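You operate a simulated robot arm through the tools that you are given. There is no shell and no other tool. Be economical: measure what you need, move in short steps, check, and stop when the job is done.

You run a simulated two-armed robot. Do the job below in one go: nothing can be reset, and whatever is moved stays where it is left.

JOB
Put the jug from the drip tray under the taps on the middle of the bench. Open the tubes drawer, take the blue marker and leave it in the inside of the tubes drawer and shut the drawer again. Switch the balance switch on. Switch the switch of the small switch box on. Do these in any order. Set down upright: jug.

The check looks at the end state, three seconds after you hand in, the way a careful person would. Anything else that was tipped, shoved, dropped, spilled or broken makes it a failure.

ROBOT AND FRAMES
Two 7-joint arms with two-finger grippers on one trunk, on a base that drives. Base frame: it is fixed to the floor where the robot stands at the start and does not move with it; the origin is under the middle of the robot, x ahead of it, y to its left, z up. Readings come in m, degrees, newtons and seconds.
The left shoulder is at the start at [0.06, 0.123, 0.895], the right one opposite. With the tool pointing down near the work surface each hand reaches from about 0.32 to 0.78 m from the robot's upright axis, wherever it stands, measured 20 degrees to its own side. Places, roughly: balance switch [0.7, -3.6, 1]; blue marker [0.25, -3, 1]; inside of the tubes drawer [0.2, -2.8, 0.7]; jug [0.75, 0, 0.75]; middle of the bench [-0.6, -1.9, 0.9]; switch of the small switch box [-1.4, -2.9, 1]; tubes drawer [0.2, -2.8, 0.8]. Payload 1.47 kg a hand.
The tool frame of a hand sits at the grasp point between the pads (the TCP): z along the fingers, y along the line on which they close. The tips reach 0.016 m beyond it. Largest opening 0.087 m; the body of the gripper starts 0.055 m behind the TCP.
Orientation is that of the tool frame in the base frame, as a unit quaternion [x, y, z, w]. With the fingers straight down and closing along the base's y, the tool's x points along the base's -x, its y along +y and its z along -z.

CONTROLS
- The arms move only by the tool nudge_tool. It takes "left_moves", "right_moves" or both (then of equal length, played together; a hand with none holds still); each is one flat list of numbers, 6 for each row, row after row: the shift along the base's x, y, z in m, then the turn, a rotation vector about the base's x, y, z in rad. In form: [tx, ty, tz, rx, ry, rz, tx, ty, tz, rx, ry, rz, ...]. A call has 1 to 20 rows; each row is the pose to reach, as a shift and turn from the pose commanded when the call began. "left_grip" and "right_grip" are, for a hand that has rows, the opening, from 0 (shut) to 1 (fully open), set as the call begins (left out, the last holds). Each row takes 0.2 s and may step no farther than 0.05 m and 8.6 degrees from the row before; otherwise, or with a gripper value out of range, the whole call is refused. Where a pose cannot be reached the arm comes as near as it can. A force on the tool above 40 N (or 10 N above the force at the start of the call, whichever is more), or a blocked arm, ends the call early, and 0.2 s more pass. The fingers move at their own pace (about 0.153 m/s each) and stop on an object; they squeeze with about 28 N. The grip force told is the motor's: it shows also when the fingers shut on nothing. Time passes only in rows, and 0.2 s behind the last, so rows that repeat a pose let the fingers close. It gives the time, the measured TCP pose, the force on the tool (base axes), the opening and the grip force at its end, in the units of the frame above (readings bear some noise), with the torque about the TCP (base axes, N m) and any sound that the robot's microphone picked up, and new pictures: "pictures" is both (left out), scene, wrist or none (wrist: the cameras of the hands that moved).
- Cameras (640 x 400 px; columns grow to the right, rows downward): "scene" is now at [0.0851, 0.0108, 1.4453]; the picture's right is [0.05, -1.00, 0.00], its down [-0.76, -0.04, -0.65] and it looks along [0.65, 0.03, -0.76] (base axes); focal length 255 px, centre (320, 200). "left" rides on the left gripper at [0.073, -0.012, -0.09] in its tool frame; the picture's right is [0.16, 0.99, 0.00], its down [-0.72, 0.12, -0.68] and it looks along [-0.67, 0.11, 0.73] (tool axes); focal length 247 px, centre (320, 200). "right" rides on the right gripper at [0.073, 0.012, -0.09] in its tool frame; the picture's right is [-0.16, 0.99, 0.00], its down [-0.72, -0.12, -0.68] and it looks along [-0.67, -0.11, 0.73] (tool axes); focal length 247 px, centre (320, 200). There is no depth. A picture from a camera that has moved, and an enlarged one, comes with that camera's place and axes in the base frame and with its lens. The place of the scene camera against the robot may be out by one fixed shift of up to 0.012 m in any direction.
- lift_body(by): slides the trunk up (or, below 0, down) by that many m; the arms and the scene camera ride with it, the base frame stays. It gives what a move gives, with no picture.
- base_move(legs): drives the robot by 1 to 6 legs, each [ahead, left, turn to the left] in m, m and degrees, along the robot's own axes; the way and the turn of a leg run together, so that a leg with both is an arc; at most 1.5 m and 180 degrees a leg. The arms and the cameras ride along, it lands a little off, and it stops where it bumps. It gives what a move gives, and a new picture of the scene camera.
- head_to(pan, tilt): turns the head with the scene camera to pan (to the left, within 120 degrees either way) and tilt (down, from -29 to 69), counted from straight ahead of the robot. It gives what a move gives, and a new picture of the scene camera.
- enlarge(camera, box): a new picture of the part [left, top, right, bottom] of that camera's present view, enlarged. The clock stands still meanwhile.
- job_done(): hands the job in; it is judged then, once.

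Go step by step. Nothing tells you exact positions but the pictures and the camera data: compare them with the known pose of the tool, close in by small moves and look again before you grip or let go. The budget is 165 turns and 260 pictures, counting those below and the enlarged ones. Unless the task says otherwise, let go and move clear before handing in.

The tools are called after "Emit:" by a JSON object that holds its "fn" and its "kwargs". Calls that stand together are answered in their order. nudge_tool: Moves the arms, as the interface text tells. Its arguments: {"type":"object","properties":{"left_moves":{"type":"array","items":{"type":"number"}},"left_grip":{"type":"number"},"right_moves":{"type":"array","items":{"type":"number"}},"right_grip":{"type":"number"},"pictures":{"type":"string","enum":["both","scene","wrist","none"]}},"required":[]} The other tools are called the same way: lift_body (by) slides the trunk up or down; base_move (legs) drives the base; head_to (pan, tilt) turns the head that bears the scene camera; enlarge (camera, box) takes an enlarged picture of a part of a camera's view; job_done () hands the job in.

At the start:

```text
clock: 0.0
left_ee_pos: [0.518, 0.2573, 0.9915]
left_tool_rot: [0.0, 1.0, 0.0, 0.0]
left_ft_force: [0.1, 0.6, -0.3]
left_moment: [0.0, 0.03, 0.05]
left_width: 0.087
left_gripper_force: 0.0
right_ee_pos: [0.6066, -0.2153, 0.9261]
right_tool_rot: [0.0, 1.0, 0.0, 0.0]
right_ft_force: [0.4, -0.2, -0.9]
right_moment: [0.0, 0.0, -0.01]
right_width: 0.0867
right_gripper_force: 0.1
trunk travel left (down, up): [-0.05, 0.18]
robot x, y, heading: [0.0028, -0.0014, 0.0]
head pan, tilt: [2.9, 49.3]
```

scene: 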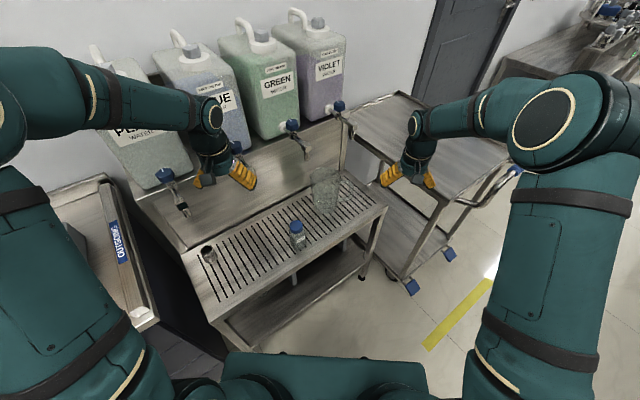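
right: 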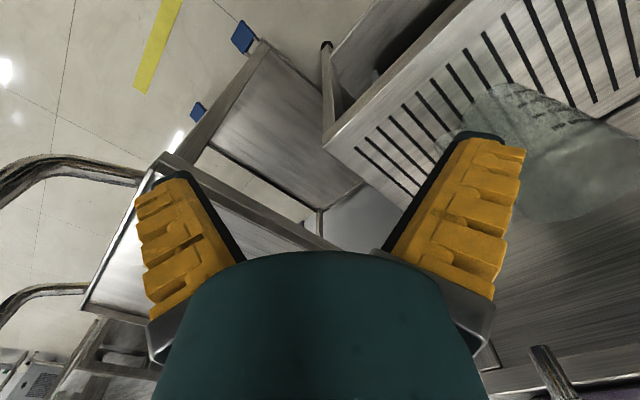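
left: 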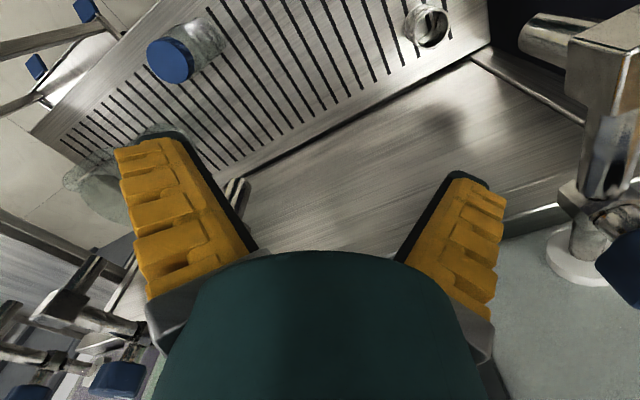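

I see a drip tray with a clear jug (about pixel 325,190) and a small bottle. I'll enlarge to see the jug's shape.

Emit:
{"fn": "enlarge", "kwargs": {"camera": "scene", "box": [260, 130, 400, 260]}}

Emit:
{"fn": "enlarge", "kwargs": {"camera": "right", "box": [340, 50, 640, 250]}}

```text
3.08 times, centred on (330, 195) of scene
camera zoom: at [0.0851, 0.0108, 1.4453], right [0.05, -1.0, 0.0], down [-0.76, -0.04, -0.65], along [0.65, 0.03, -0.76], focal length 786 px, centre (289, 215)
```

zoom: 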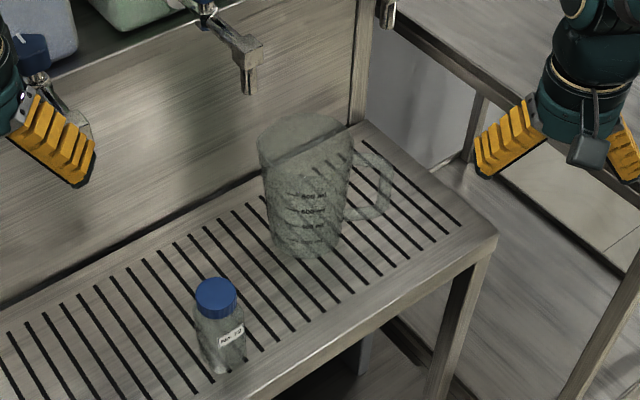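

```text
2.00 times, centred on (490, 150) of right
camera zoom: at [0.5346, -0.2033, 1.0155], right [0.16, 0.99, 0.0], down [0.72, -0.12, 0.68], along [0.67, -0.11, -0.73], focal length 494 px, centre (-20, 300)
```

zoom: 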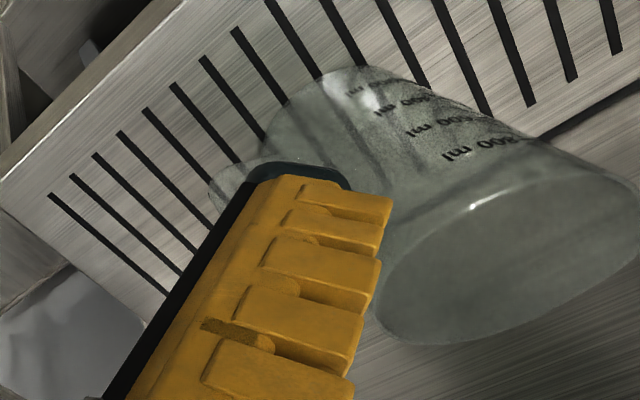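

The jug is too wide (~0.097 m at the rim) to span, with its handle toward -y; I expect to pinch its rim wall. First I'll look round to know the room layout.

Emit:
{"fn": "head_to", "kwargs": {"pan": -60, "tilt": 15}}

Emit:
{"fn": "head_to", "kwargs": {"pan": -115, "tilt": 20}}

Emit:
{"fn": "head_to", "kwargs": {"pan": 0, "tilt": 40}}

```text
clock: 1.3
left_ee_pos: [0.5167, 0.2573, 0.9911]
left_tool_rot: [0.0, 1.0, 0.0, 0.0]
left_ft_force: [-0.1, -0.2, -0.1]
left_moment: [0.01, 0.0, -0.01]
left_width: 0.0869
left_gripper_force: 0.1
right_ee_pos: [0.6079, -0.2155, 0.9259]
right_tool_rot: [0.0, 1.0, 0.0, 0.001]
right_ft_force: [0.4, 0.9, 0.1]
right_moment: [0.03, 0.0, 0.01]
right_width: 0.087
right_gripper_force: 0.1
trunk travel left (down, up): [-0.05, 0.18]
robot x, y, heading: [-0.0036, 0.0005, 0.3]
head pan, tilt: [-60.0, 15.0]
camera scene: at [0.0544, -0.074, 1.4981], right [-0.87, -0.5, 0.0], down [-0.13, 0.22, -0.97], along [0.48, -0.84, -0.26], focal length 255 px, centre (320, 200)
```

scene: 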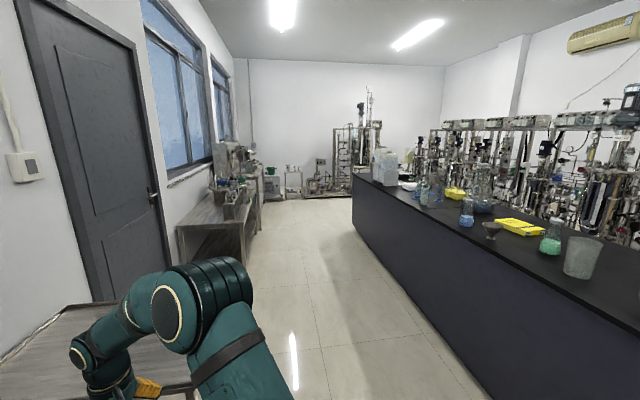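

```text
clock: 2.6
left_ee_pos: [0.5178, 0.2569, 0.9916]
left_tool_rot: [0.0, 1.0, 0.0, 0.0]
left_ft_force: [0.1, -0.3, -0.6]
left_moment: [-0.02, -0.01, 0.01]
left_width: 0.0869
left_gripper_force: 0.0
right_ee_pos: [0.6072, -0.2147, 0.9263]
right_tool_rot: [0.001, 1.0, 0.001, 0.0]
right_ft_force: [-0.2, 0.0, 0.2]
right_moment: [0.0, 0.01, -0.02]
right_width: 0.0869
right_gripper_force: 0.1
trunk travel left (down, up): [-0.05, 0.18]
robot x, y, heading: [0.0001, -0.0027, 0.1]
head pan, tilt: [-115.0, 20.0]
camera scene: at [-0.0317, -0.0775, 1.49], right [-0.91, 0.42, 0.0], down [0.14, 0.31, -0.94], along [-0.4, -0.85, -0.34], focal length 255 px, centre (320, 200)
```

scene: 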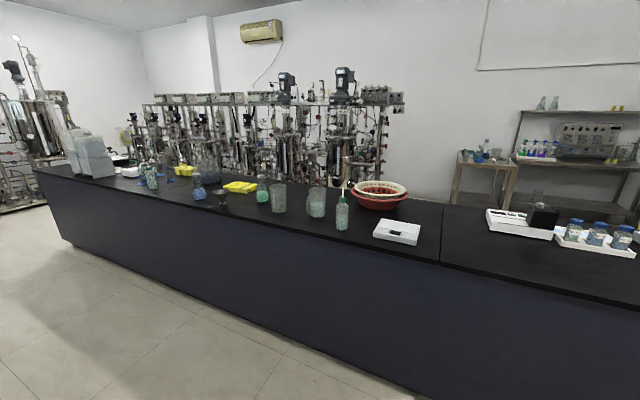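

```text
clock: 4.5
left_ee_pos: [0.5176, 0.2574, 0.9916]
left_tool_rot: [0.0, 1.0, 0.0, 0.0]
left_ft_force: [-0.2, 0.6, -0.3]
left_moment: [-0.02, -0.02, -0.01]
left_width: 0.087
left_gripper_force: 0.1
right_ee_pos: [0.6065, -0.2152, 0.925]
right_tool_rot: [0.0, 1.0, 0.0, 0.0]
right_ft_force: [0.2, -0.3, 0.8]
right_moment: [-0.03, -0.01, 0.0]
right_width: 0.087
right_gripper_force: 0.0
trunk travel left (down, up): [-0.05, 0.18]
robot x, y, heading: [0.0001, 0.0018, 0.1]
head pan, tilt: [0.0, 40.0]
camera scene: at [0.0926, 0.0069, 1.4586], right [0.0, -1.0, 0.0], down [-0.64, 0.0, -0.77], along [0.77, 0.0, -0.64], focal length 255 px, centre (320, 200)
```

scene: 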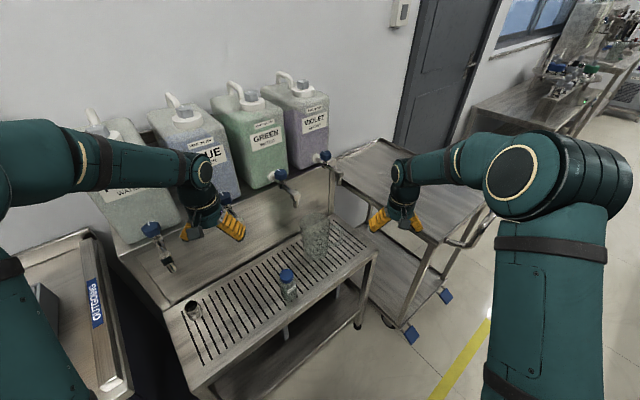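

The black bench runs diagonally, and the drawer and switches look to be on its far side. First I'll bring the right hand in front of the jug for a clean view.

Emit:
{"fn": "nudge_tool", "kwargs": {"right_moves": [-0.03, 0, 0.04, 0, 0, 0, -0.06, 0.04, 0.08, 0, 0, 0, -0.09, 0.08, 0.08, 0, 0, 0, -0.11, 0.12, 0.08, 0, 0, 0, -0.11, 0.16, 0.08, 0, 0, 0, -0.11, 0.2, 0.08, 0, 0, 0, -0.11, 0.2, 0.08, 0, 0, 0]}}

```text
refused: row 2 steps farther than a row can; nothing moved
```

Emit:
{"fn": "nudge_tool", "kwargs": {"right_moves": [-0.03, 0, 0.03, 0, 0, 0, -0.05, 0.03, 0.06, 0, 0, 0, -0.08, 0.06, 0.08, 0, 0, 0, -0.1, 0.1, 0.08, 0, 0, 0, -0.11, 0.14, 0.08, 0, 0, 0, -0.11, 0.18, 0.08, 0, 0, 0, -0.11, 0.22, 0.08, 0, 0, 0, -0.11, 0.22, 0.08, 0, 0, 0]}}

```text
clock: 6.3
left_ee_pos: [0.518, 0.2566, 0.9912]
left_tool_rot: [0.0, 1.0, -0.001, 0.0]
left_ft_force: [0.0, -0.2, 0.2]
left_moment: [-0.04, 0.01, 0.01]
left_width: 0.0872
left_gripper_force: 0.2
right_ee_pos: [0.4958, 0.0067, 1.0086]
right_tool_rot: [0.0, 1.0, 0.0, 0.0]
right_ft_force: [-0.2, -0.2, 0.8]
right_moment: [0.03, 0.0, 0.02]
right_width: 0.0868
right_gripper_force: 0.1
trunk travel left (down, up): [-0.05, 0.18]
robot x, y, heading: [-0.0003, 0.0006, 0.1]
head pan, tilt: [0.0, 40.0]
camera scene: at [0.0926, 0.0064, 1.4586], right [0.0, -1.0, 0.0], down [-0.64, 0.0, -0.77], along [0.77, 0.0, -0.64], focal length 255 px, centre (320, 200)
camera right: at [0.4235, 0.0176, 1.0972], right [0.16, 0.99, 0.0], down [0.72, -0.12, 0.68], along [0.67, -0.11, -0.73], focal length 247 px, centre (320, 200)
```

scene: 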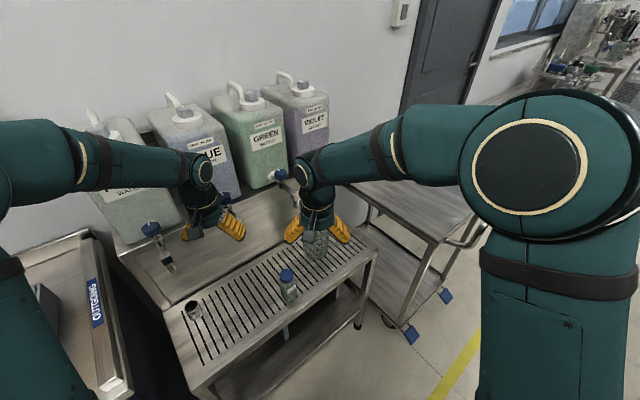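
right: 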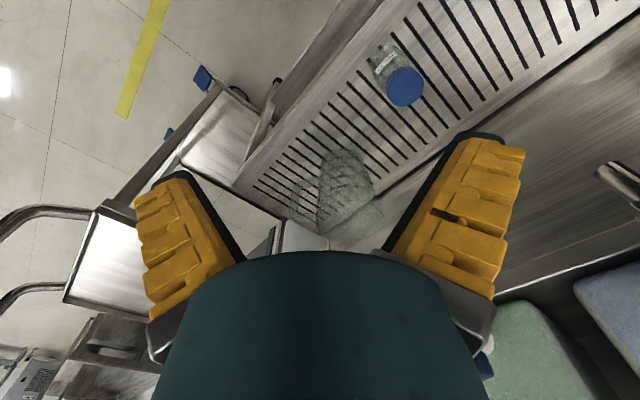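

The jug is now straight ahead of the hand; I'll enlarge it.

Emit:
{"fn": "enlarge", "kwargs": {"camera": "right", "box": [240, 110, 440, 260]}}

```text
2.67 times, centred on (340, 185) of right
camera zoom: at [0.4235, 0.0176, 1.0972], right [0.16, 0.99, 0.0], down [0.72, -0.12, 0.68], along [0.67, -0.11, -0.73], focal length 659 px, centre (267, 240)
```

zoom: 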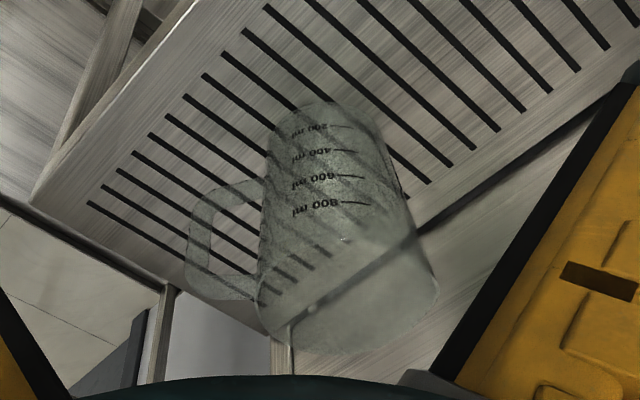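

Jug estimate: axis about (0.71, 0.02), rim z≈0.84, radius ≈0.052. I'll turn the right hand 90° so the fingers close along x, to pinch the near rim wall.

Emit:
{"fn": "nudge_tool", "kwargs": {"right_moves": [0.005, 0, 0, 0, 0, 0.14, 0.01, 0.002, 0, 0, 0, 0.28, 0.015, 0.004, 0, 0, 0, 0.42, 0.02, 0.006, 0, 0, 0, 0.56, 0.025, 0.008, 0, 0, 0, 0.7, 0.03, 0.01, 0, 0, 0, 0.84, 0.035, 0.012, 0, 0, 0, 0.98, 0.04, 0.012, 0, 0, 0, 1.12, 0.045, 0.012, 0, 0, 0, 1.26, 0.05, 0.012, 0, 0, 0, 1.4, 0.054, 0.012, 0, 0, 0, 1.5, 0.054, 0.012, 0, 0, 0, 1.5708, 0.054, 0.012, 0, 0, 0, 1.5708]}}

```text
clock: 9.1
left_ee_pos: [0.5186, 0.2571, 0.9923]
left_tool_rot: [0.0, 1.0, -0.001, -0.001]
left_ft_force: [0.3, 0.6, -0.4]
left_moment: [0.03, -0.01, -0.02]
left_width: 0.087
left_gripper_force: 0.1
right_ee_pos: [0.5501, 0.0169, 1.0049]
right_tool_rot: [0.708, -0.707, 0.0, 0.001]
right_ft_force: [-1.1, 1.2, 0.6]
right_moment: [0.03, 0.0, -0.04]
right_width: 0.0869
right_gripper_force: 0.0
trunk travel left (down, up): [-0.05, 0.18]
robot x, y, heading: [-0.0002, 0.0022, -0.2]
head pan, tilt: [0.0, 40.0]
camera scene: at [0.0926, 0.0069, 1.4586], right [0.0, -1.0, 0.0], down [-0.64, 0.0, -0.77], along [0.77, 0.0, -0.64], focal length 255 px, centre (320, 200)
camera right: at [0.5401, -0.0559, 1.0956], right [-0.99, 0.16, 0.0], down [0.11, 0.72, 0.68], along [0.11, 0.67, -0.73], focal length 247 px, centre (320, 200)
```

scene: 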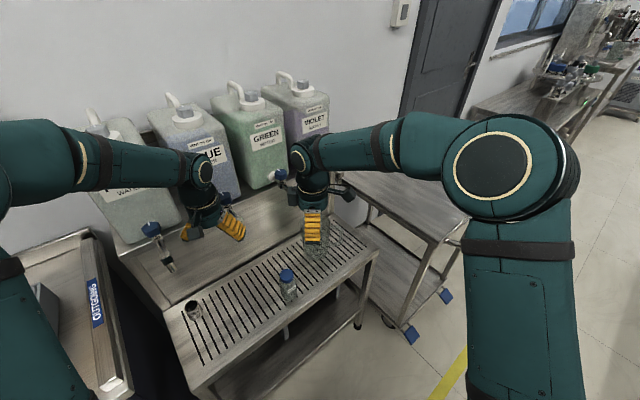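
right: 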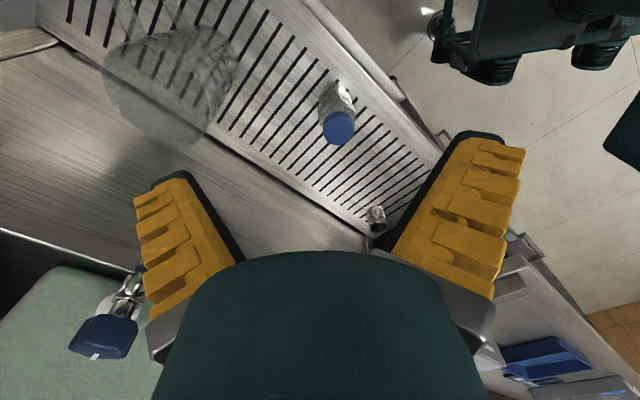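

Emit:
{"fn": "enlarge", "kwargs": {"camera": "right", "box": [60, 0, 300, 160]}}

```text
2.50 times, centred on (180, 80) of right
camera zoom: at [0.5401, -0.0559, 1.0956], right [-0.99, 0.16, 0.0], down [0.11, 0.72, 0.68], along [0.11, 0.67, -0.73], focal length 617 px, centre (670, 500)
```

zoom: 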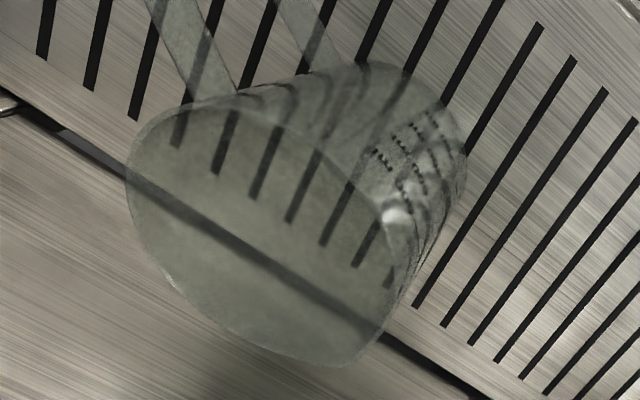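

The rim centre triangulates to about (0.725, 0.012, 0.83), spout toward +y and handle toward -y. I'll hover above the near rim wall and check.

Emit:
{"fn": "nudge_tool", "kwargs": {"right_moves": [0.04, -0.002, -0.01, 0, 0, 0, 0.08, -0.004, -0.03, 0, 0, 0, 0.12, -0.006, -0.05, 0, 0, 0, 0.12, -0.006, -0.08, 0, 0, 0, 0.12, -0.006, -0.1, 0, 0, 0, 0.12, -0.006, -0.1, 0, 0, 0]}}

Emit:
{"fn": "enlarge", "kwargs": {"camera": "scene", "box": [250, 140, 400, 280]}}

```text
clock: 10.2
left_ee_pos: [0.5194, 0.2564, 0.9916]
left_tool_rot: [0.001, 1.0, -0.001, 0.001]
left_ft_force: [0.4, -1.1, -0.2]
left_moment: [0.01, 0.04, 0.03]
left_width: 0.0869
left_gripper_force: 0.1
right_ee_pos: [0.6746, 0.0136, 0.9383]
right_tool_rot: [-0.705, 0.709, -0.003, 0.016]
right_ft_force: [-6.6, -2.7, 15.3]
right_moment: [0.96, -0.26, 0.46]
right_width: 0.0871
right_gripper_force: 0.0
trunk travel left (down, up): [-0.05, 0.18]
robot x, y, heading: [-0.0016, -0.0005, 0.1]
head pan, tilt: [0.0, 40.0]
stopped in row 5 (right hand): the force on the tool passed its limit at 54 N (the readings are from after the stop); the commanded pose is now the measured one
camera scene: at [0.0923, 0.0066, 1.4587], right [0.0, -1.0, 0.0], down [-0.64, 0.0, -0.77], along [0.77, 0.0, -0.64], focal length 255 px, centre (320, 200)
camera right: at [0.662, -0.0616, 1.0267], right [-0.99, 0.16, -0.02], down [0.1, 0.71, 0.7], along [0.13, 0.68, -0.72], focal length 247 px, centre (320, 200)
```

scene: 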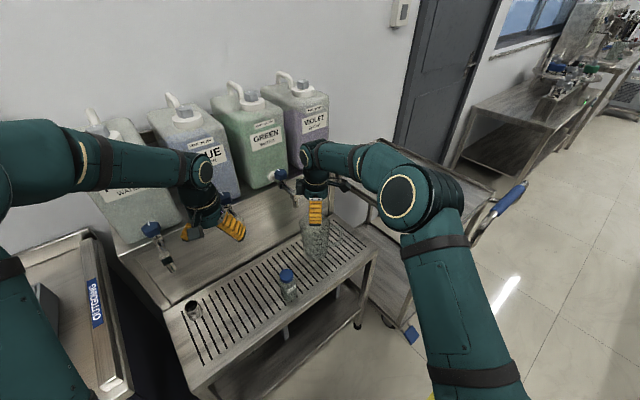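
right: 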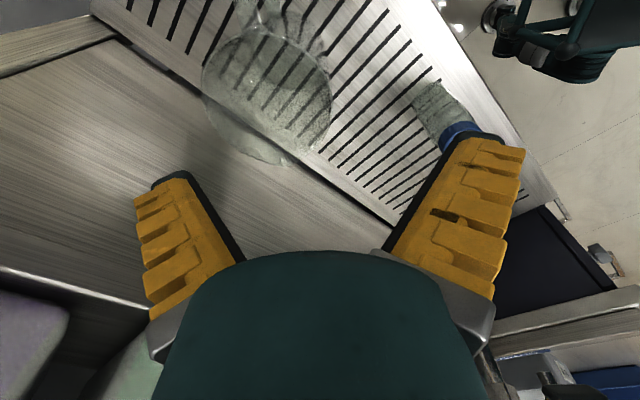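

```text
2.86 times, centred on (325, 210) of scene
camera zoom: at [0.0923, 0.0066, 1.4587], right [0.0, -1.0, 0.0], down [-0.64, 0.0, -0.77], along [0.77, 0.0, -0.64], focal length 730 px, centre (306, 171)
```

zoom: 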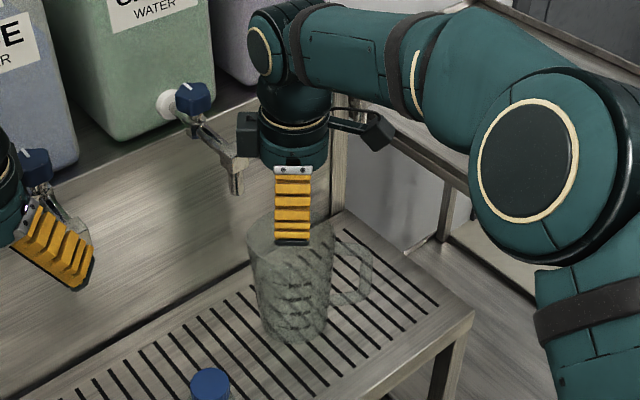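

The wrist touched the green tap (contact on its +y side). I'll back off up and away, then check the tap, and choose a pinch point on the rim toward (-x,-y), away from the tap.

Emit:
{"fn": "nudge_tool", "kwargs": {"right_moves": [0, -0.005, 0.03, 0, 0, 0, -0.02, -0.01, 0.06, 0, 0, 0, -0.06, -0.015, 0.07, 0, 0, 0, -0.1, -0.02, 0.07, 0, 0, 0, -0.14, -0.03, 0.07, 0, 0, 0, -0.14, -0.03, 0.07, 0, 0, 0]}}

Emit:
{"fn": "enlarge", "kwargs": {"camera": "scene", "box": [250, 140, 400, 280]}}

```text
clock: 11.6
left_ee_pos: [0.5177, 0.256, 0.9913]
left_tool_rot: [0.001, 1.0, 0.0, -0.001]
left_ft_force: [0.3, -0.9, -0.7]
left_moment: [0.03, 0.0, 0.0]
left_width: 0.0872
left_gripper_force: 0.0
right_ee_pos: [0.5331, -0.0175, 1.0071]
right_tool_rot: [-0.705, 0.709, -0.003, 0.012]
right_ft_force: [0.3, 0.0, 0.2]
right_moment: [0.01, 0.04, 0.0]
right_width: 0.0871
right_gripper_force: 0.0
trunk travel left (down, up): [-0.05, 0.18]
robot x, y, heading: [0.0003, -0.002, -0.2]
head pan, tilt: [0.0, 40.0]
camera scene: at [0.0934, 0.0071, 1.4585], right [0.0, -1.0, 0.0], down [-0.64, 0.0, -0.77], along [0.77, 0.0, -0.64], focal length 255 px, centre (320, 200)
camera right: at [0.5201, -0.0923, 1.0948], right [-0.99, 0.16, -0.02], down [0.1, 0.71, 0.69], along [0.13, 0.68, -0.72], focal length 247 px, centre (320, 200)
```

scene: 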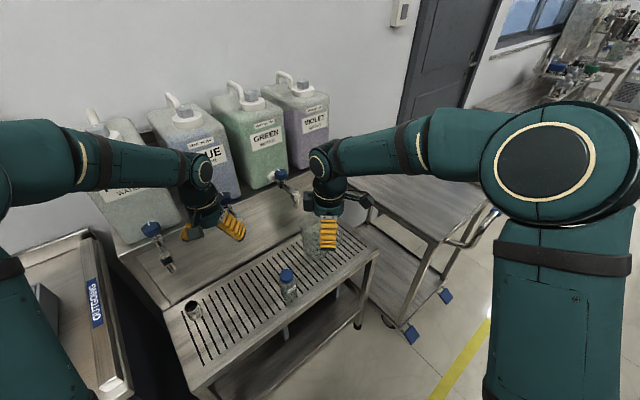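
right: 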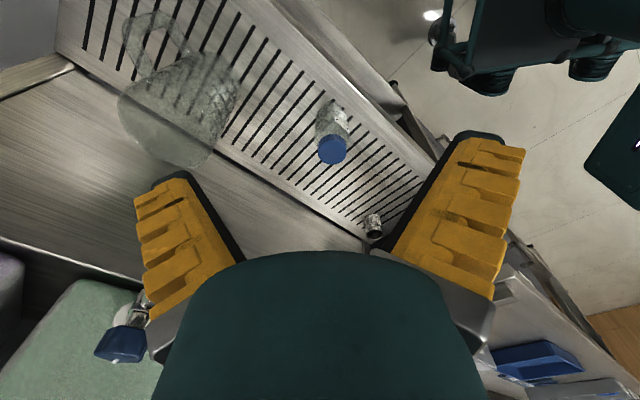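

```text
2.86 times, centred on (325, 210) of scene
camera zoom: at [0.0934, 0.0071, 1.4585], right [0.0, -1.0, 0.0], down [-0.64, 0.0, -0.77], along [0.77, 0.0, -0.64], focal length 730 px, centre (306, 171)
```

zoom: 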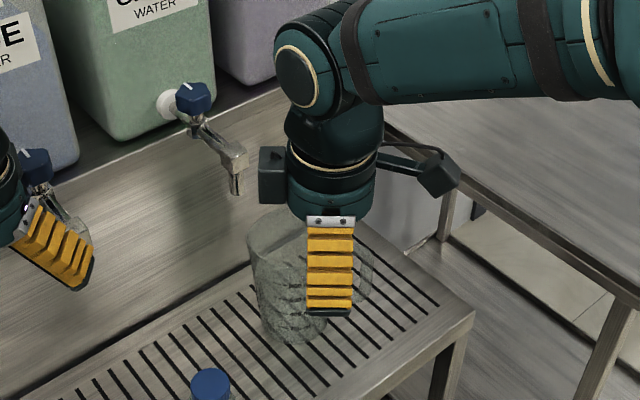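

The tap and jug are unmoved. I'll square the tool and turn it to -45° from nominal, so that it closes along (1,1).

Emit:
{"fn": "nudge_tool", "kwargs": {"right_moves": [0, 0, 0, -0.013, 0.021, 0.006], "pictures": "none"}}

Emit:
{"fn": "nudge_tool", "kwargs": {"right_moves": [0, 0, 0, 0, 0, -0.14, 0, 0, 0, 0, 0, -0.28, 0, 0, 0, 0, 0, -0.42, 0, 0, 0, 0, 0, -0.56, 0, 0, 0, 0, 0, -0.7, 0, 0, 0, 0, 0, -0.84, 0, 0, 0, 0, 0, -0.98, 0, 0, 0, 0, 0, -1.12, 0, 0, 0, 0, 0, -1.26, 0, 0, 0, 0, 0, -1.4, 0, 0, 0, 0, 0, -1.54, 0, 0, 0, 0, 0, -1.68, 0, 0, 0, 0, 0, -1.82, 0, 0, 0, 0, 0, -1.96, 0, 0, 0, 0, 0, -2.1, 0, 0, 0, 0, 0, -2.24, 0.02, 0, 0, 0, 0, -2.356, 0.05, 0, 0, 0, 0, -2.356, 0.05, 0, 0, 0, 0, -2.356], "pictures": "wrist"}}

```text
clock: 12.0
left_ee_pos: [0.5178, 0.2566, 0.9916]
left_tool_rot: [0.001, 1.0, 0.0, 0.0]
left_ft_force: [-0.3, -0.8, 0.2]
left_moment: [-0.01, -0.02, 0.03]
left_width: 0.0869
left_gripper_force: 0.0
right_ee_pos: [0.5339, -0.0173, 1.0056]
right_tool_rot: [0.707, -0.707, -0.001, -0.001]
right_ft_force: [-0.2, 0.0, -0.7]
right_moment: [0.0, 0.02, -0.02]
right_width: 0.0869
right_gripper_force: 0.1
trunk travel left (down, up): [-0.05, 0.18]
robot x, y, heading: [0.0026, -0.0005, -0.1]
head pan, tilt: [0.0, 40.0]
```

```text
clock: 16.0
left_ee_pos: [0.5175, 0.2568, 0.9917]
left_tool_rot: [0.0, 1.0, 0.0, 0.0]
left_ft_force: [-0.3, -0.4, 0.7]
left_moment: [-0.04, -0.02, 0.02]
left_width: 0.0869
left_gripper_force: 0.1
right_ee_pos: [0.5846, -0.0173, 1.0068]
right_tool_rot: [0.383, 0.924, -0.002, 0.0]
right_ft_force: [0.9, -0.1, 0.9]
right_moment: [0.06, -0.02, 0.0]
right_width: 0.087
right_gripper_force: 0.0
trunk travel left (down, up): [-0.05, 0.18]
robot x, y, heading: [0.0013, -0.0006, -0.0]
head pan, tilt: [0.0, 40.0]
camera right: at [0.5427, 0.0422, 1.0957], right [0.81, 0.59, 0.0], down [0.43, -0.59, 0.68], along [0.4, -0.55, -0.73], focal length 247 px, centre (320, 200)
```

right: 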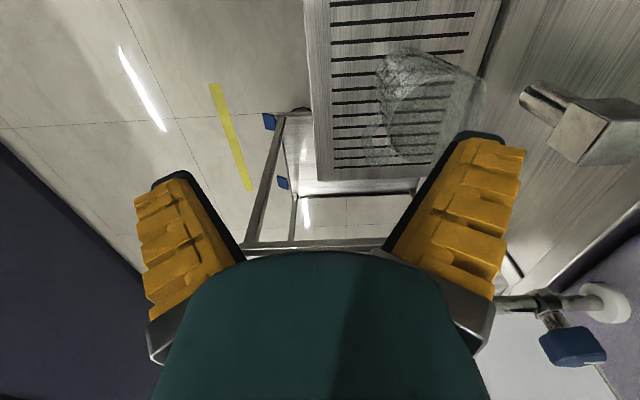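

The tap nozzle is near (0.753, 0.088, 0.87), clear of this approach. Moving to hover over the rim wall.

Emit:
{"fn": "nudge_tool", "kwargs": {"right_moves": [0.03, -0.002, -0.02, 0, 0, 0, 0.06, -0.004, -0.04, 0, 0, 0, 0.09, -0.006, -0.06, 0, 0, 0, 0.104, -0.007, -0.085, 0, 0, 0, 0.104, -0.007, -0.107, 0, 0, 0, 0.104, -0.007, -0.107, 0, 0, 0]}}

Emit:
{"fn": "enlarge", "kwargs": {"camera": "right", "box": [220, 20, 520, 240]}}

Emit:
{"fn": "enlarge", "kwargs": {"camera": "scene", "box": [250, 140, 400, 280]}}

```text
clock: 17.4
left_ee_pos: [0.5184, 0.2568, 0.992]
left_tool_rot: [0.0, 1.0, 0.0, 0.0]
left_ft_force: [-0.4, 0.2, 0.5]
left_moment: [-0.01, 0.01, -0.02]
left_width: 0.0869
left_gripper_force: 0.1
right_ee_pos: [0.6876, -0.0259, 0.8981]
right_tool_rot: [0.382, 0.924, -0.001, 0.001]
right_ft_force: [-0.3, 0.4, -0.1]
right_moment: [0.01, 0.03, 0.06]
right_width: 0.087
right_gripper_force: 0.2
trunk travel left (down, up): [-0.05, 0.18]
robot x, y, heading: [0.0007, 0.0044, -0.1]
head pan, tilt: [0.0, 40.0]
camera scene: at [0.0926, 0.0068, 1.4587], right [0.0, -1.0, 0.0], down [-0.64, 0.0, -0.77], along [0.77, 0.0, -0.64], focal length 255 px, centre (320, 200)
camera right: at [0.6457, 0.0347, 0.9879], right [0.81, 0.59, 0.0], down [0.43, -0.59, 0.68], along [0.4, -0.55, -0.73], focal length 247 px, centre (320, 200)
```

scene: 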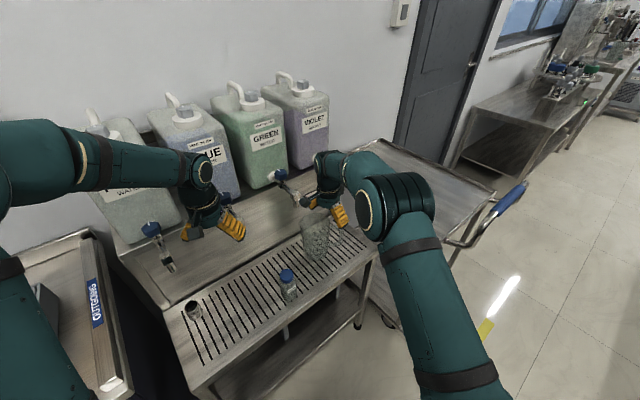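
right: 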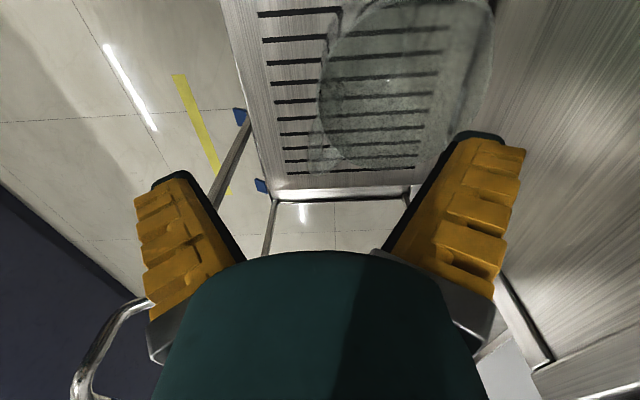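

```text
1.82 times, centred on (370, 130) of right
camera zoom: at [0.6457, 0.0347, 0.9879], right [0.81, 0.59, 0.0], down [0.43, -0.59, 0.68], along [0.4, -0.55, -0.73], focal length 449 px, centre (229, 327)
```

zoom: 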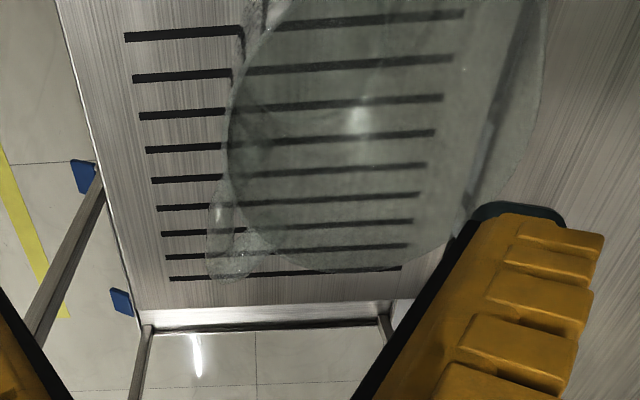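

```text
2.86 times, centred on (325, 210) of scene
camera zoom: at [0.0926, 0.0068, 1.4587], right [0.0, -1.0, 0.0], down [-0.64, 0.0, -0.77], along [0.77, 0.0, -0.64], focal length 730 px, centre (306, 171)
```

zoom: 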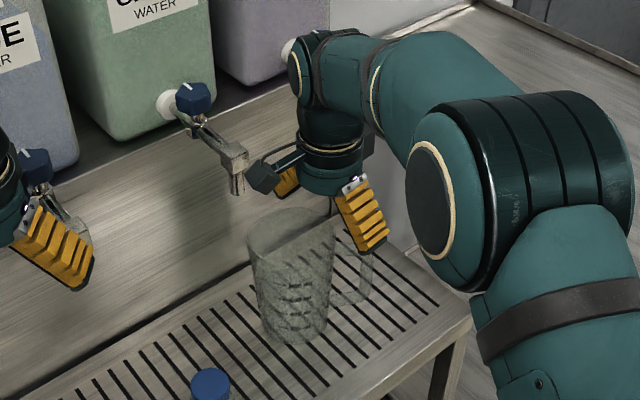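

Rim centre ≈ (0.719, 0.02); the TCP sits over the wall. Descending to z≈0.815, then close.

Emit:
{"fn": "nudge_tool", "kwargs": {"right_moves": [-0.005, 0.007, -0.02, 0, 0, 0, -0.005, 0.007, -0.04, 0, 0, 0, -0.005, 0.007, -0.06, 0, 0, 0, -0.005, 0.007, -0.075, 0, 0, 0, -0.005, 0.007, -0.083, 0, 0, 0, -0.005, 0.007, -0.083, 0, 0, 0]}}

Emit:
{"fn": "enlarge", "kwargs": {"camera": "scene", "box": [250, 140, 400, 280]}}

```text
clock: 18.8
left_ee_pos: [0.518, 0.2558, 0.991]
left_tool_rot: [0.0, 1.0, -0.001, 0.0]
left_ft_force: [0.5, 0.0, 0.0]
left_moment: [-0.01, -0.02, 0.0]
left_width: 0.087
left_gripper_force: 0.0
right_ee_pos: [0.6846, -0.0188, 0.8155]
right_tool_rot: [0.383, 0.924, -0.001, 0.0]
right_ft_force: [-0.5, -0.8, 0.2]
right_moment: [-0.01, 0.02, 0.0]
right_width: 0.0868
right_gripper_force: 0.0
trunk travel left (down, up): [-0.05, 0.18]
robot x, y, heading: [-0.0025, 0.0013, 0.1]
head pan, tilt: [0.0, 40.0]
camera scene: at [0.0927, 0.0068, 1.4586], right [0.0, -1.0, 0.0], down [-0.64, 0.0, -0.77], along [0.77, 0.0, -0.64], focal length 255 px, centre (320, 200)
camera right: at [0.641, 0.0418, 0.9049], right [0.81, 0.59, 0.0], down [0.43, -0.59, 0.68], along [0.4, -0.55, -0.73], focal length 247 px, centre (320, 200)
```

scene: 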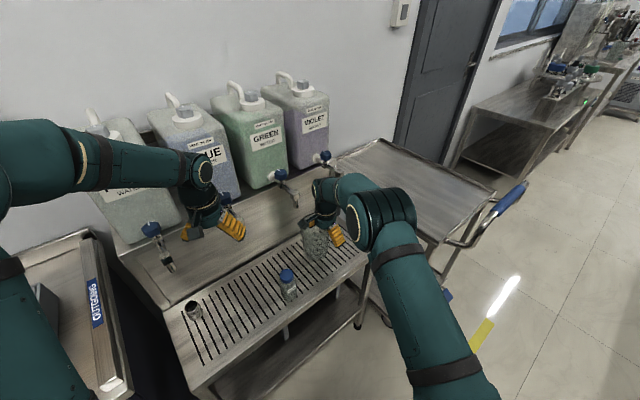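
right: 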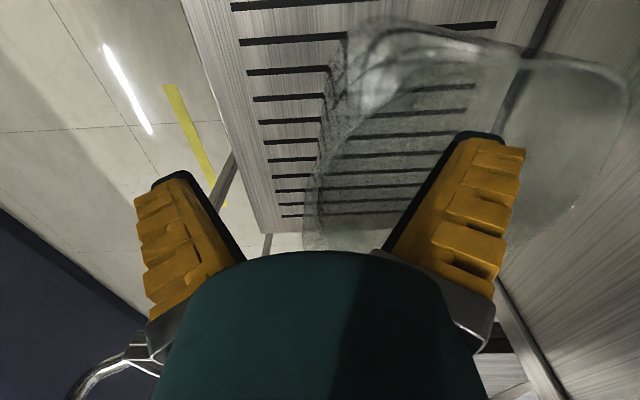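

```text
2.86 times, centred on (325, 210) of scene
camera zoom: at [0.0927, 0.0068, 1.4586], right [0.0, -1.0, 0.0], down [-0.64, 0.0, -0.77], along [0.77, 0.0, -0.64], focal length 730 px, centre (306, 171)
```

zoom: 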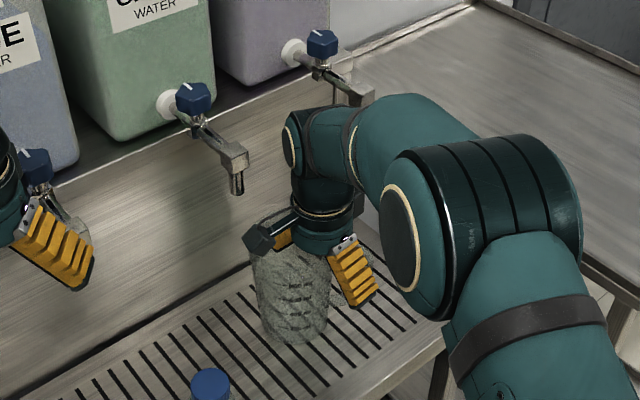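

The wall lies between the fingers. Closing.

Emit:
{"fn": "nudge_tool", "kwargs": {"right_moves": [0, 0, 0, 0, 0, 0, 0, 0, 0, 0, 0, 0, 0, 0, 0, 0, 0, 0, 0, 0, 0, 0, 0, 0], "right_grip": 0}}

```text
clock: 19.8
left_ee_pos: [0.5173, 0.2567, 0.9924]
left_tool_rot: [0.0, 1.0, 0.0, 0.0]
left_ft_force: [-0.6, 0.3, -0.2]
left_moment: [-0.05, 0.01, -0.01]
left_width: 0.0869
left_gripper_force: 0.1
right_ee_pos: [0.6849, -0.0179, 0.8164]
right_tool_rot: [0.382, 0.924, -0.001, 0.0]
right_ft_force: [-0.4, -0.2, 0.6]
right_moment: [0.01, 0.02, 0.01]
right_width: 0.0059
right_gripper_force: 27.7
trunk travel left (down, up): [-0.05, 0.18]
robot x, y, heading: [0.0019, -0.0001, -0.2]
head pan, tilt: [0.0, 40.0]
camera scene: at [0.0929, 0.0068, 1.4586], right [0.0, -1.0, 0.0], down [-0.64, 0.0, -0.77], along [0.77, 0.0, -0.64], focal length 255 px, centre (320, 200)
camera right: at [0.641, 0.0419, 0.9049], right [0.81, 0.59, 0.0], down [0.43, -0.59, 0.68], along [0.4, -0.55, -0.73], focal length 247 px, centre (320, 200)
```

scene: 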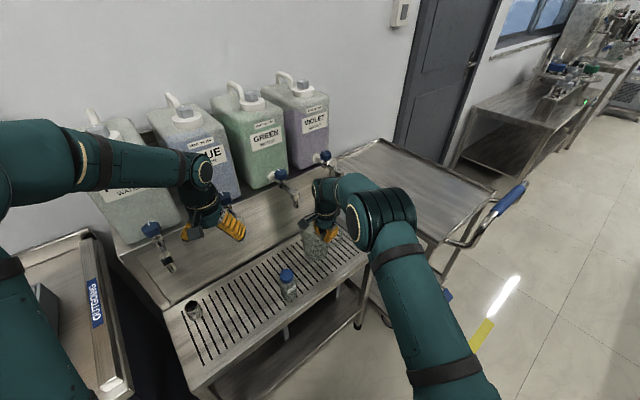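
right: 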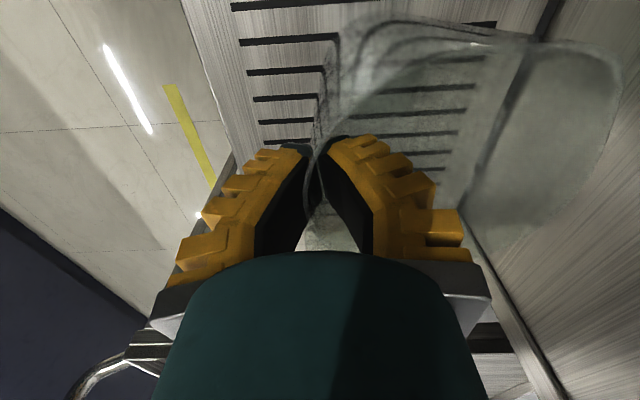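

Gripped (5.9 mm wall). I'll lift a little, slide out from beneath the tap toward (-x,-y), and then raise.

Emit:
{"fn": "nudge_tool", "kwargs": {"right_moves": [0, 0, 0.006, 0, 0, 0, 0, 0, 0.012, 0, 0, 0, -0.01, -0.015, 0.013, 0, 0, 0, -0.025, -0.035, 0.014, 0, 0, 0, -0.045, -0.055, 0.016, 0, 0, 0, -0.07, -0.07, 0.02, 0, 0, 0, -0.09, -0.08, 0.03, 0, 0, 0, -0.09, -0.08, 0.03, 0, 0, 0]}}

```text
clock: 21.6
left_ee_pos: [0.5173, 0.2565, 0.9915]
left_tool_rot: [0.0, 1.0, 0.0, 0.0]
left_ft_force: [0.4, 0.3, 0.3]
left_moment: [0.02, -0.02, -0.03]
left_width: 0.0871
left_gripper_force: 0.1
right_ee_pos: [0.5944, -0.097, 0.8456]
right_tool_rot: [0.383, 0.924, -0.001, 0.0]
right_ft_force: [0.8, 0.3, -0.4]
right_moment: [-0.01, 0.02, 0.0]
right_width: 0.0057
right_gripper_force: 27.6
trunk travel left (down, up): [-0.05, 0.18]
robot x, y, heading: [-0.0034, -0.0029, -0.2]
head pan, tilt: [0.0, 40.0]
camera scene: at [0.0931, 0.0069, 1.4586], right [0.0, -1.0, 0.0], down [-0.64, 0.0, -0.77], along [0.77, 0.0, -0.64], focal length 255 px, centre (320, 200)
camera right: at [0.5509, -0.0366, 0.9337], right [0.81, 0.59, 0.0], down [0.43, -0.59, 0.68], along [0.4, -0.55, -0.73], focal length 247 px, centre (320, 200)
```

scene: 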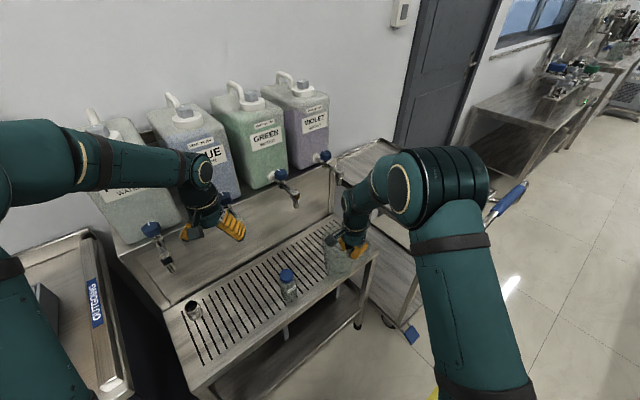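
right: 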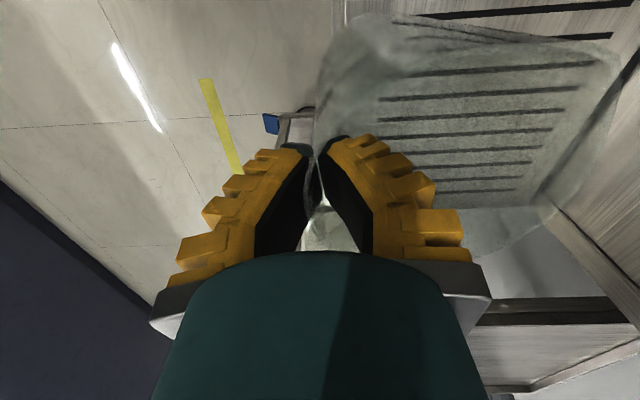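

The jug came along upright. Now raising it and tucking both arms in for driving.

Emit:
{"fn": "nudge_tool", "kwargs": {"right_moves": [0, -0.005, 0.04, 0, 0, 0, 0, -0.01, 0.08, 0, 0, 0, -0.015, -0.02, 0.12, 0, 0, 0, -0.03, -0.03, 0.16, 0, 0, 0, -0.05, -0.05, 0.195, 0, 0, 0, -0.075, -0.07, 0.225, 0, 0, 0, -0.105, -0.085, 0.25, 0, 0, 0, -0.145, -0.1, 0.255, 0, 0, 0, -0.17, -0.1, 0.255, 0, 0, 0, -0.17, -0.1, 0.255, 0, 0, 0], "left_moves": [0, 0, 0.02, 0, 0, 0, 0, 0, 0.04, 0, 0, 0, -0.02, 0, 0.06, 0, 0, 0, -0.04, 0, 0.06, 0, 0, 0, -0.06, 0, 0.06, 0, 0, 0, -0.08, 0, 0.06, 0, 0, 0, -0.1, 0, 0.06, 0, 0, 0, -0.12, 0, 0.06, 0, 0, 0, -0.13, 0, 0.06, 0, 0, 0, -0.13, 0, 0.06, 0, 0, 0]}}

Emit:
{"fn": "head_to", "kwargs": {"pan": -120, "tilt": 30}}

Emit:
{"fn": "head_to", "kwargs": {"pan": -80, "tilt": 15}}

```text
clock: 23.8
left_ee_pos: [0.3899, 0.2555, 1.0506]
left_tool_rot: [-0.001, 1.0, -0.001, -0.001]
left_ft_force: [0.0, 0.1, -0.6]
left_moment: [-0.03, 0.01, 0.01]
left_width: 0.0869
left_gripper_force: 0.1
right_ee_pos: [0.4248, -0.199, 1.0994]
right_tool_rot: [0.383, 0.924, -0.002, 0.001]
right_ft_force: [-0.6, -0.2, -0.4]
right_moment: [-0.07, 0.02, 0.0]
right_width: 0.006
right_gripper_force: 27.8
trunk travel left (down, up): [-0.05, 0.18]
robot x, y, heading: [0.0018, 0.0023, -0.2]
head pan, tilt: [0.0, 40.0]
camera scene: at [0.0931, 0.0068, 1.4586], right [0.0, -1.0, 0.0], down [-0.64, 0.0, -0.77], along [0.77, 0.0, -0.64], focal length 255 px, centre (320, 200)
camera right: at [0.3826, -0.1385, 1.1895], right [0.81, 0.59, 0.0], down [0.43, -0.59, 0.68], along [0.4, -0.55, -0.73], focal length 247 px, centre (320, 200)
camera left: at [0.3166, 0.2436, 1.141], right [-0.16, 0.99, 0.0], down [0.72, 0.12, 0.68], along [0.67, 0.11, -0.73], focal length 247 px, centre (320, 200)
```

scene: 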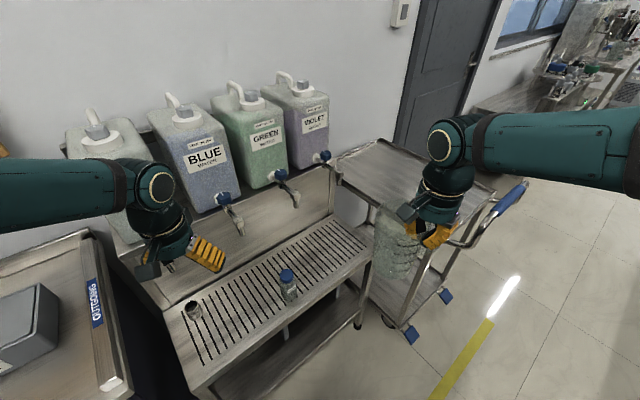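
right: 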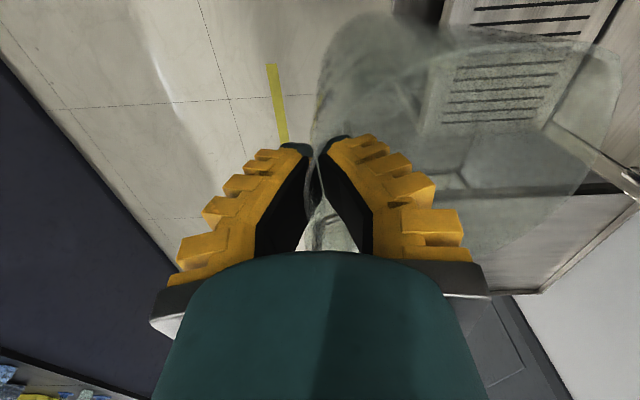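
left: 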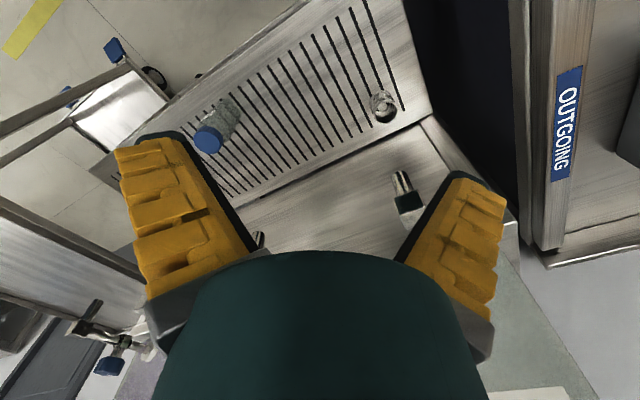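

```text
clock: 25.8
left_ee_pos: [0.3886, 0.256, 1.0514]
left_tool_rot: [0.0, 1.0, 0.0, 0.0]
left_ft_force: [0.2, 0.5, -0.4]
left_moment: [0.02, 0.02, -0.05]
left_width: 0.087
left_gripper_force: 0.0
right_ee_pos: [0.4254, -0.1979, 1.1]
right_tool_rot: [0.382, 0.924, -0.002, 0.001]
right_ft_force: [-0.5, 0.5, -0.9]
right_moment: [-0.02, 0.05, 0.02]
right_width: 0.0058
right_gripper_force: 27.8
trunk travel left (down, up): [-0.05, 0.18]
robot x, y, heading: [-0.0, 0.0009, -0.0]
head pan, tilt: [-120.0, 30.0]
camera scene: at [-0.0374, -0.0715, 1.474], right [-0.87, 0.5, 0.0], down [0.25, 0.43, -0.87], along [-0.43, -0.75, -0.5], focal length 255 px, centre (320, 200)
```

scene: 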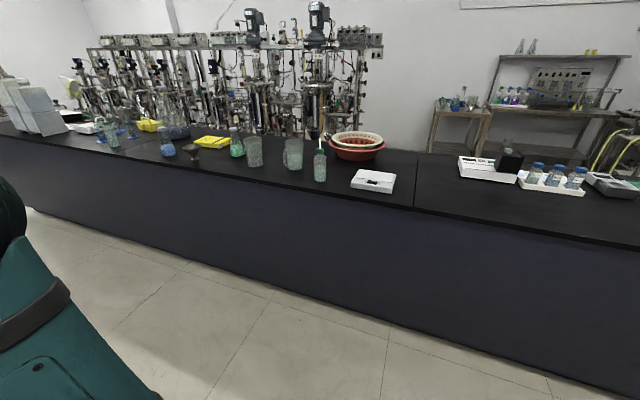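

```text
clock: 26.9
left_ee_pos: [0.3894, 0.2566, 1.0523]
left_tool_rot: [0.0, 1.0, 0.0, 0.0]
left_ft_force: [0.3, -0.5, 0.0]
left_moment: [-0.04, 0.0, -0.02]
left_width: 0.087
left_gripper_force: 0.1
right_ee_pos: [0.4249, -0.1991, 1.1007]
right_tool_rot: [0.383, 0.924, -0.001, 0.001]
right_ft_force: [0.6, 0.6, -0.4]
right_moment: [-0.01, 0.02, 0.02]
right_width: 0.006
right_gripper_force: 28.2
trunk travel left (down, up): [-0.05, 0.18]
robot x, y, heading: [0.0035, 0.0016, -0.3]
head pan, tilt: [-80.0, 15.0]
camera scene: at [0.024, -0.0852, 1.4982], right [-0.98, -0.17, 0.0], down [-0.04, 0.26, -0.97], along [0.17, -0.95, -0.26], focal length 255 px, centre (320, 200)
```

scene: 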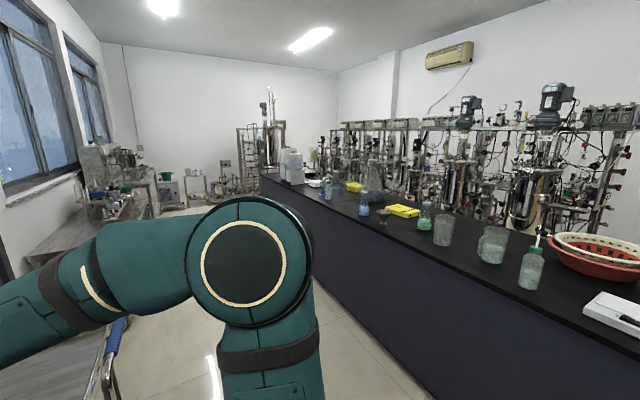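

The jug is upright in hand. The black bench's near edge runs along heading ≈ -52°, about 1.08 m from me. I'll back a little, turn to face along it and look at the far end.

Emit:
{"fn": "base_move", "kwargs": {"legs": [[-0.15, 0, 0], [0, 0, -52]]}}

Emit:
{"fn": "head_to", "kwargs": {"pan": -10, "tilt": 12}}

Emit:
{"fn": "head_to", "kwargs": {"pan": -118, "tilt": 20}}

```text
clock: 30.5
left_ee_pos: [0.2941, -0.1446, 1.0529]
left_tool_rot: [0.435, 0.901, 0.0, 0.0]
left_ft_force: [0.7, -0.5, 0.1]
left_moment: [0.0, 0.02, 0.01]
left_width: 0.0872
left_gripper_force: 0.1
right_ee_pos: [-0.0386, -0.4562, 1.0997]
right_tool_rot: [0.745, 0.667, -0.001, 0.0]
right_ft_force: [-0.3, -0.5, -1.5]
right_moment: [0.05, 0.04, -0.03]
right_width: 0.0062
right_gripper_force: 27.2
trunk travel left (down, up): [-0.05, 0.18]
robot x, y, heading: [-0.1492, 0.0003, -51.2]
head pan, tilt: [-80.0, 15.0]
camera scene: at [-0.2071, -0.0714, 1.4982], right [-0.75, 0.66, 0.0], down [0.17, 0.19, -0.97], along [-0.64, -0.72, -0.26], focal length 255 px, centre (320, 200)
```

scene: 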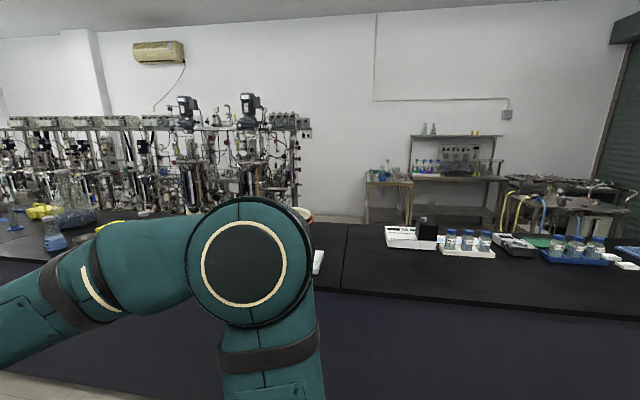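

```text
clock: 31.9
left_ee_pos: [0.2941, -0.1454, 1.0522]
left_tool_rot: [0.434, 0.901, 0.0, 0.0]
left_ft_force: [-0.3, -0.3, -0.5]
left_moment: [-0.02, -0.02, 0.0]
left_width: 0.0869
left_gripper_force: 0.0
right_ee_pos: [-0.0391, -0.4552, 1.0998]
right_tool_rot: [0.745, 0.667, -0.001, 0.0]
right_ft_force: [-0.3, -0.1, -0.9]
right_moment: [-0.01, 0.01, -0.01]
right_width: 0.006
right_gripper_force: 27.9
trunk travel left (down, up): [-0.05, 0.18]
robot x, y, heading: [-0.1458, -0.002, -51.4]
head pan, tilt: [-10.0, 12.0]
camera scene: at [-0.1006, -0.0832, 1.5031], right [-0.88, -0.48, 0.0], down [-0.1, 0.18, -0.98], along [0.47, -0.86, -0.21], focal length 255 px, centre (320, 200)
```

scene: 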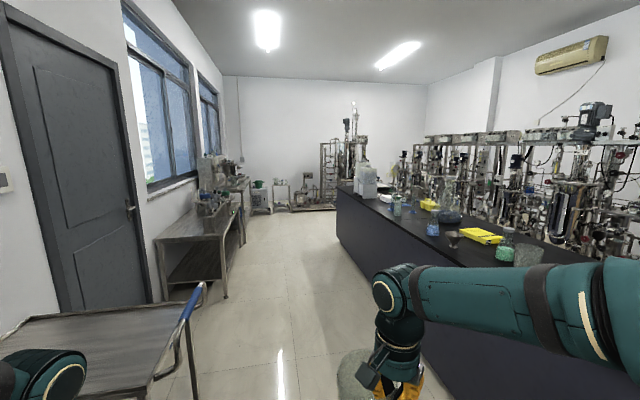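

```text
clock: 33.8
left_ee_pos: [0.294, -0.1447, 1.0521]
left_tool_rot: [0.435, 0.9, 0.0, 0.0]
left_ft_force: [-0.1, 0.1, -0.5]
left_moment: [-0.01, 0.01, -0.02]
left_width: 0.0869
left_gripper_force: 0.0
right_ee_pos: [-0.0388, -0.4575, 1.1003]
right_tool_rot: [0.745, 0.667, 0.0, 0.0]
right_ft_force: [-0.4, 0.3, -1.8]
right_moment: [0.03, 0.05, -0.03]
right_width: 0.0059
right_gripper_force: 28.1
trunk travel left (down, up): [-0.05, 0.18]
robot x, y, heading: [-0.1498, 0.0002, -51.3]
head pan, tilt: [-118.0, 20.0]
camera scene: at [-0.2367, -0.0183, 1.49], right [-0.18, 0.98, 0.0], down [0.34, 0.06, -0.94], along [-0.92, -0.17, -0.34], focal length 255 px, centre (320, 200)
```

scene: 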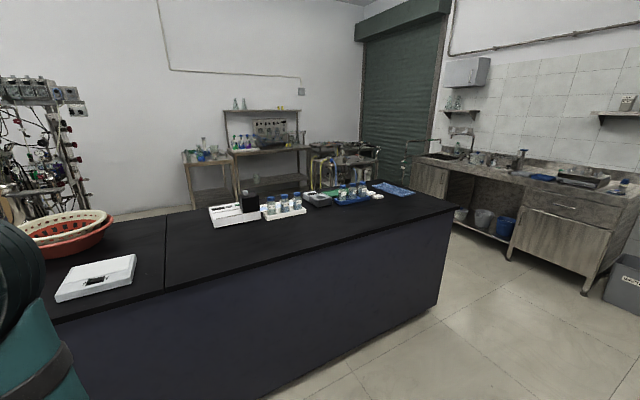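

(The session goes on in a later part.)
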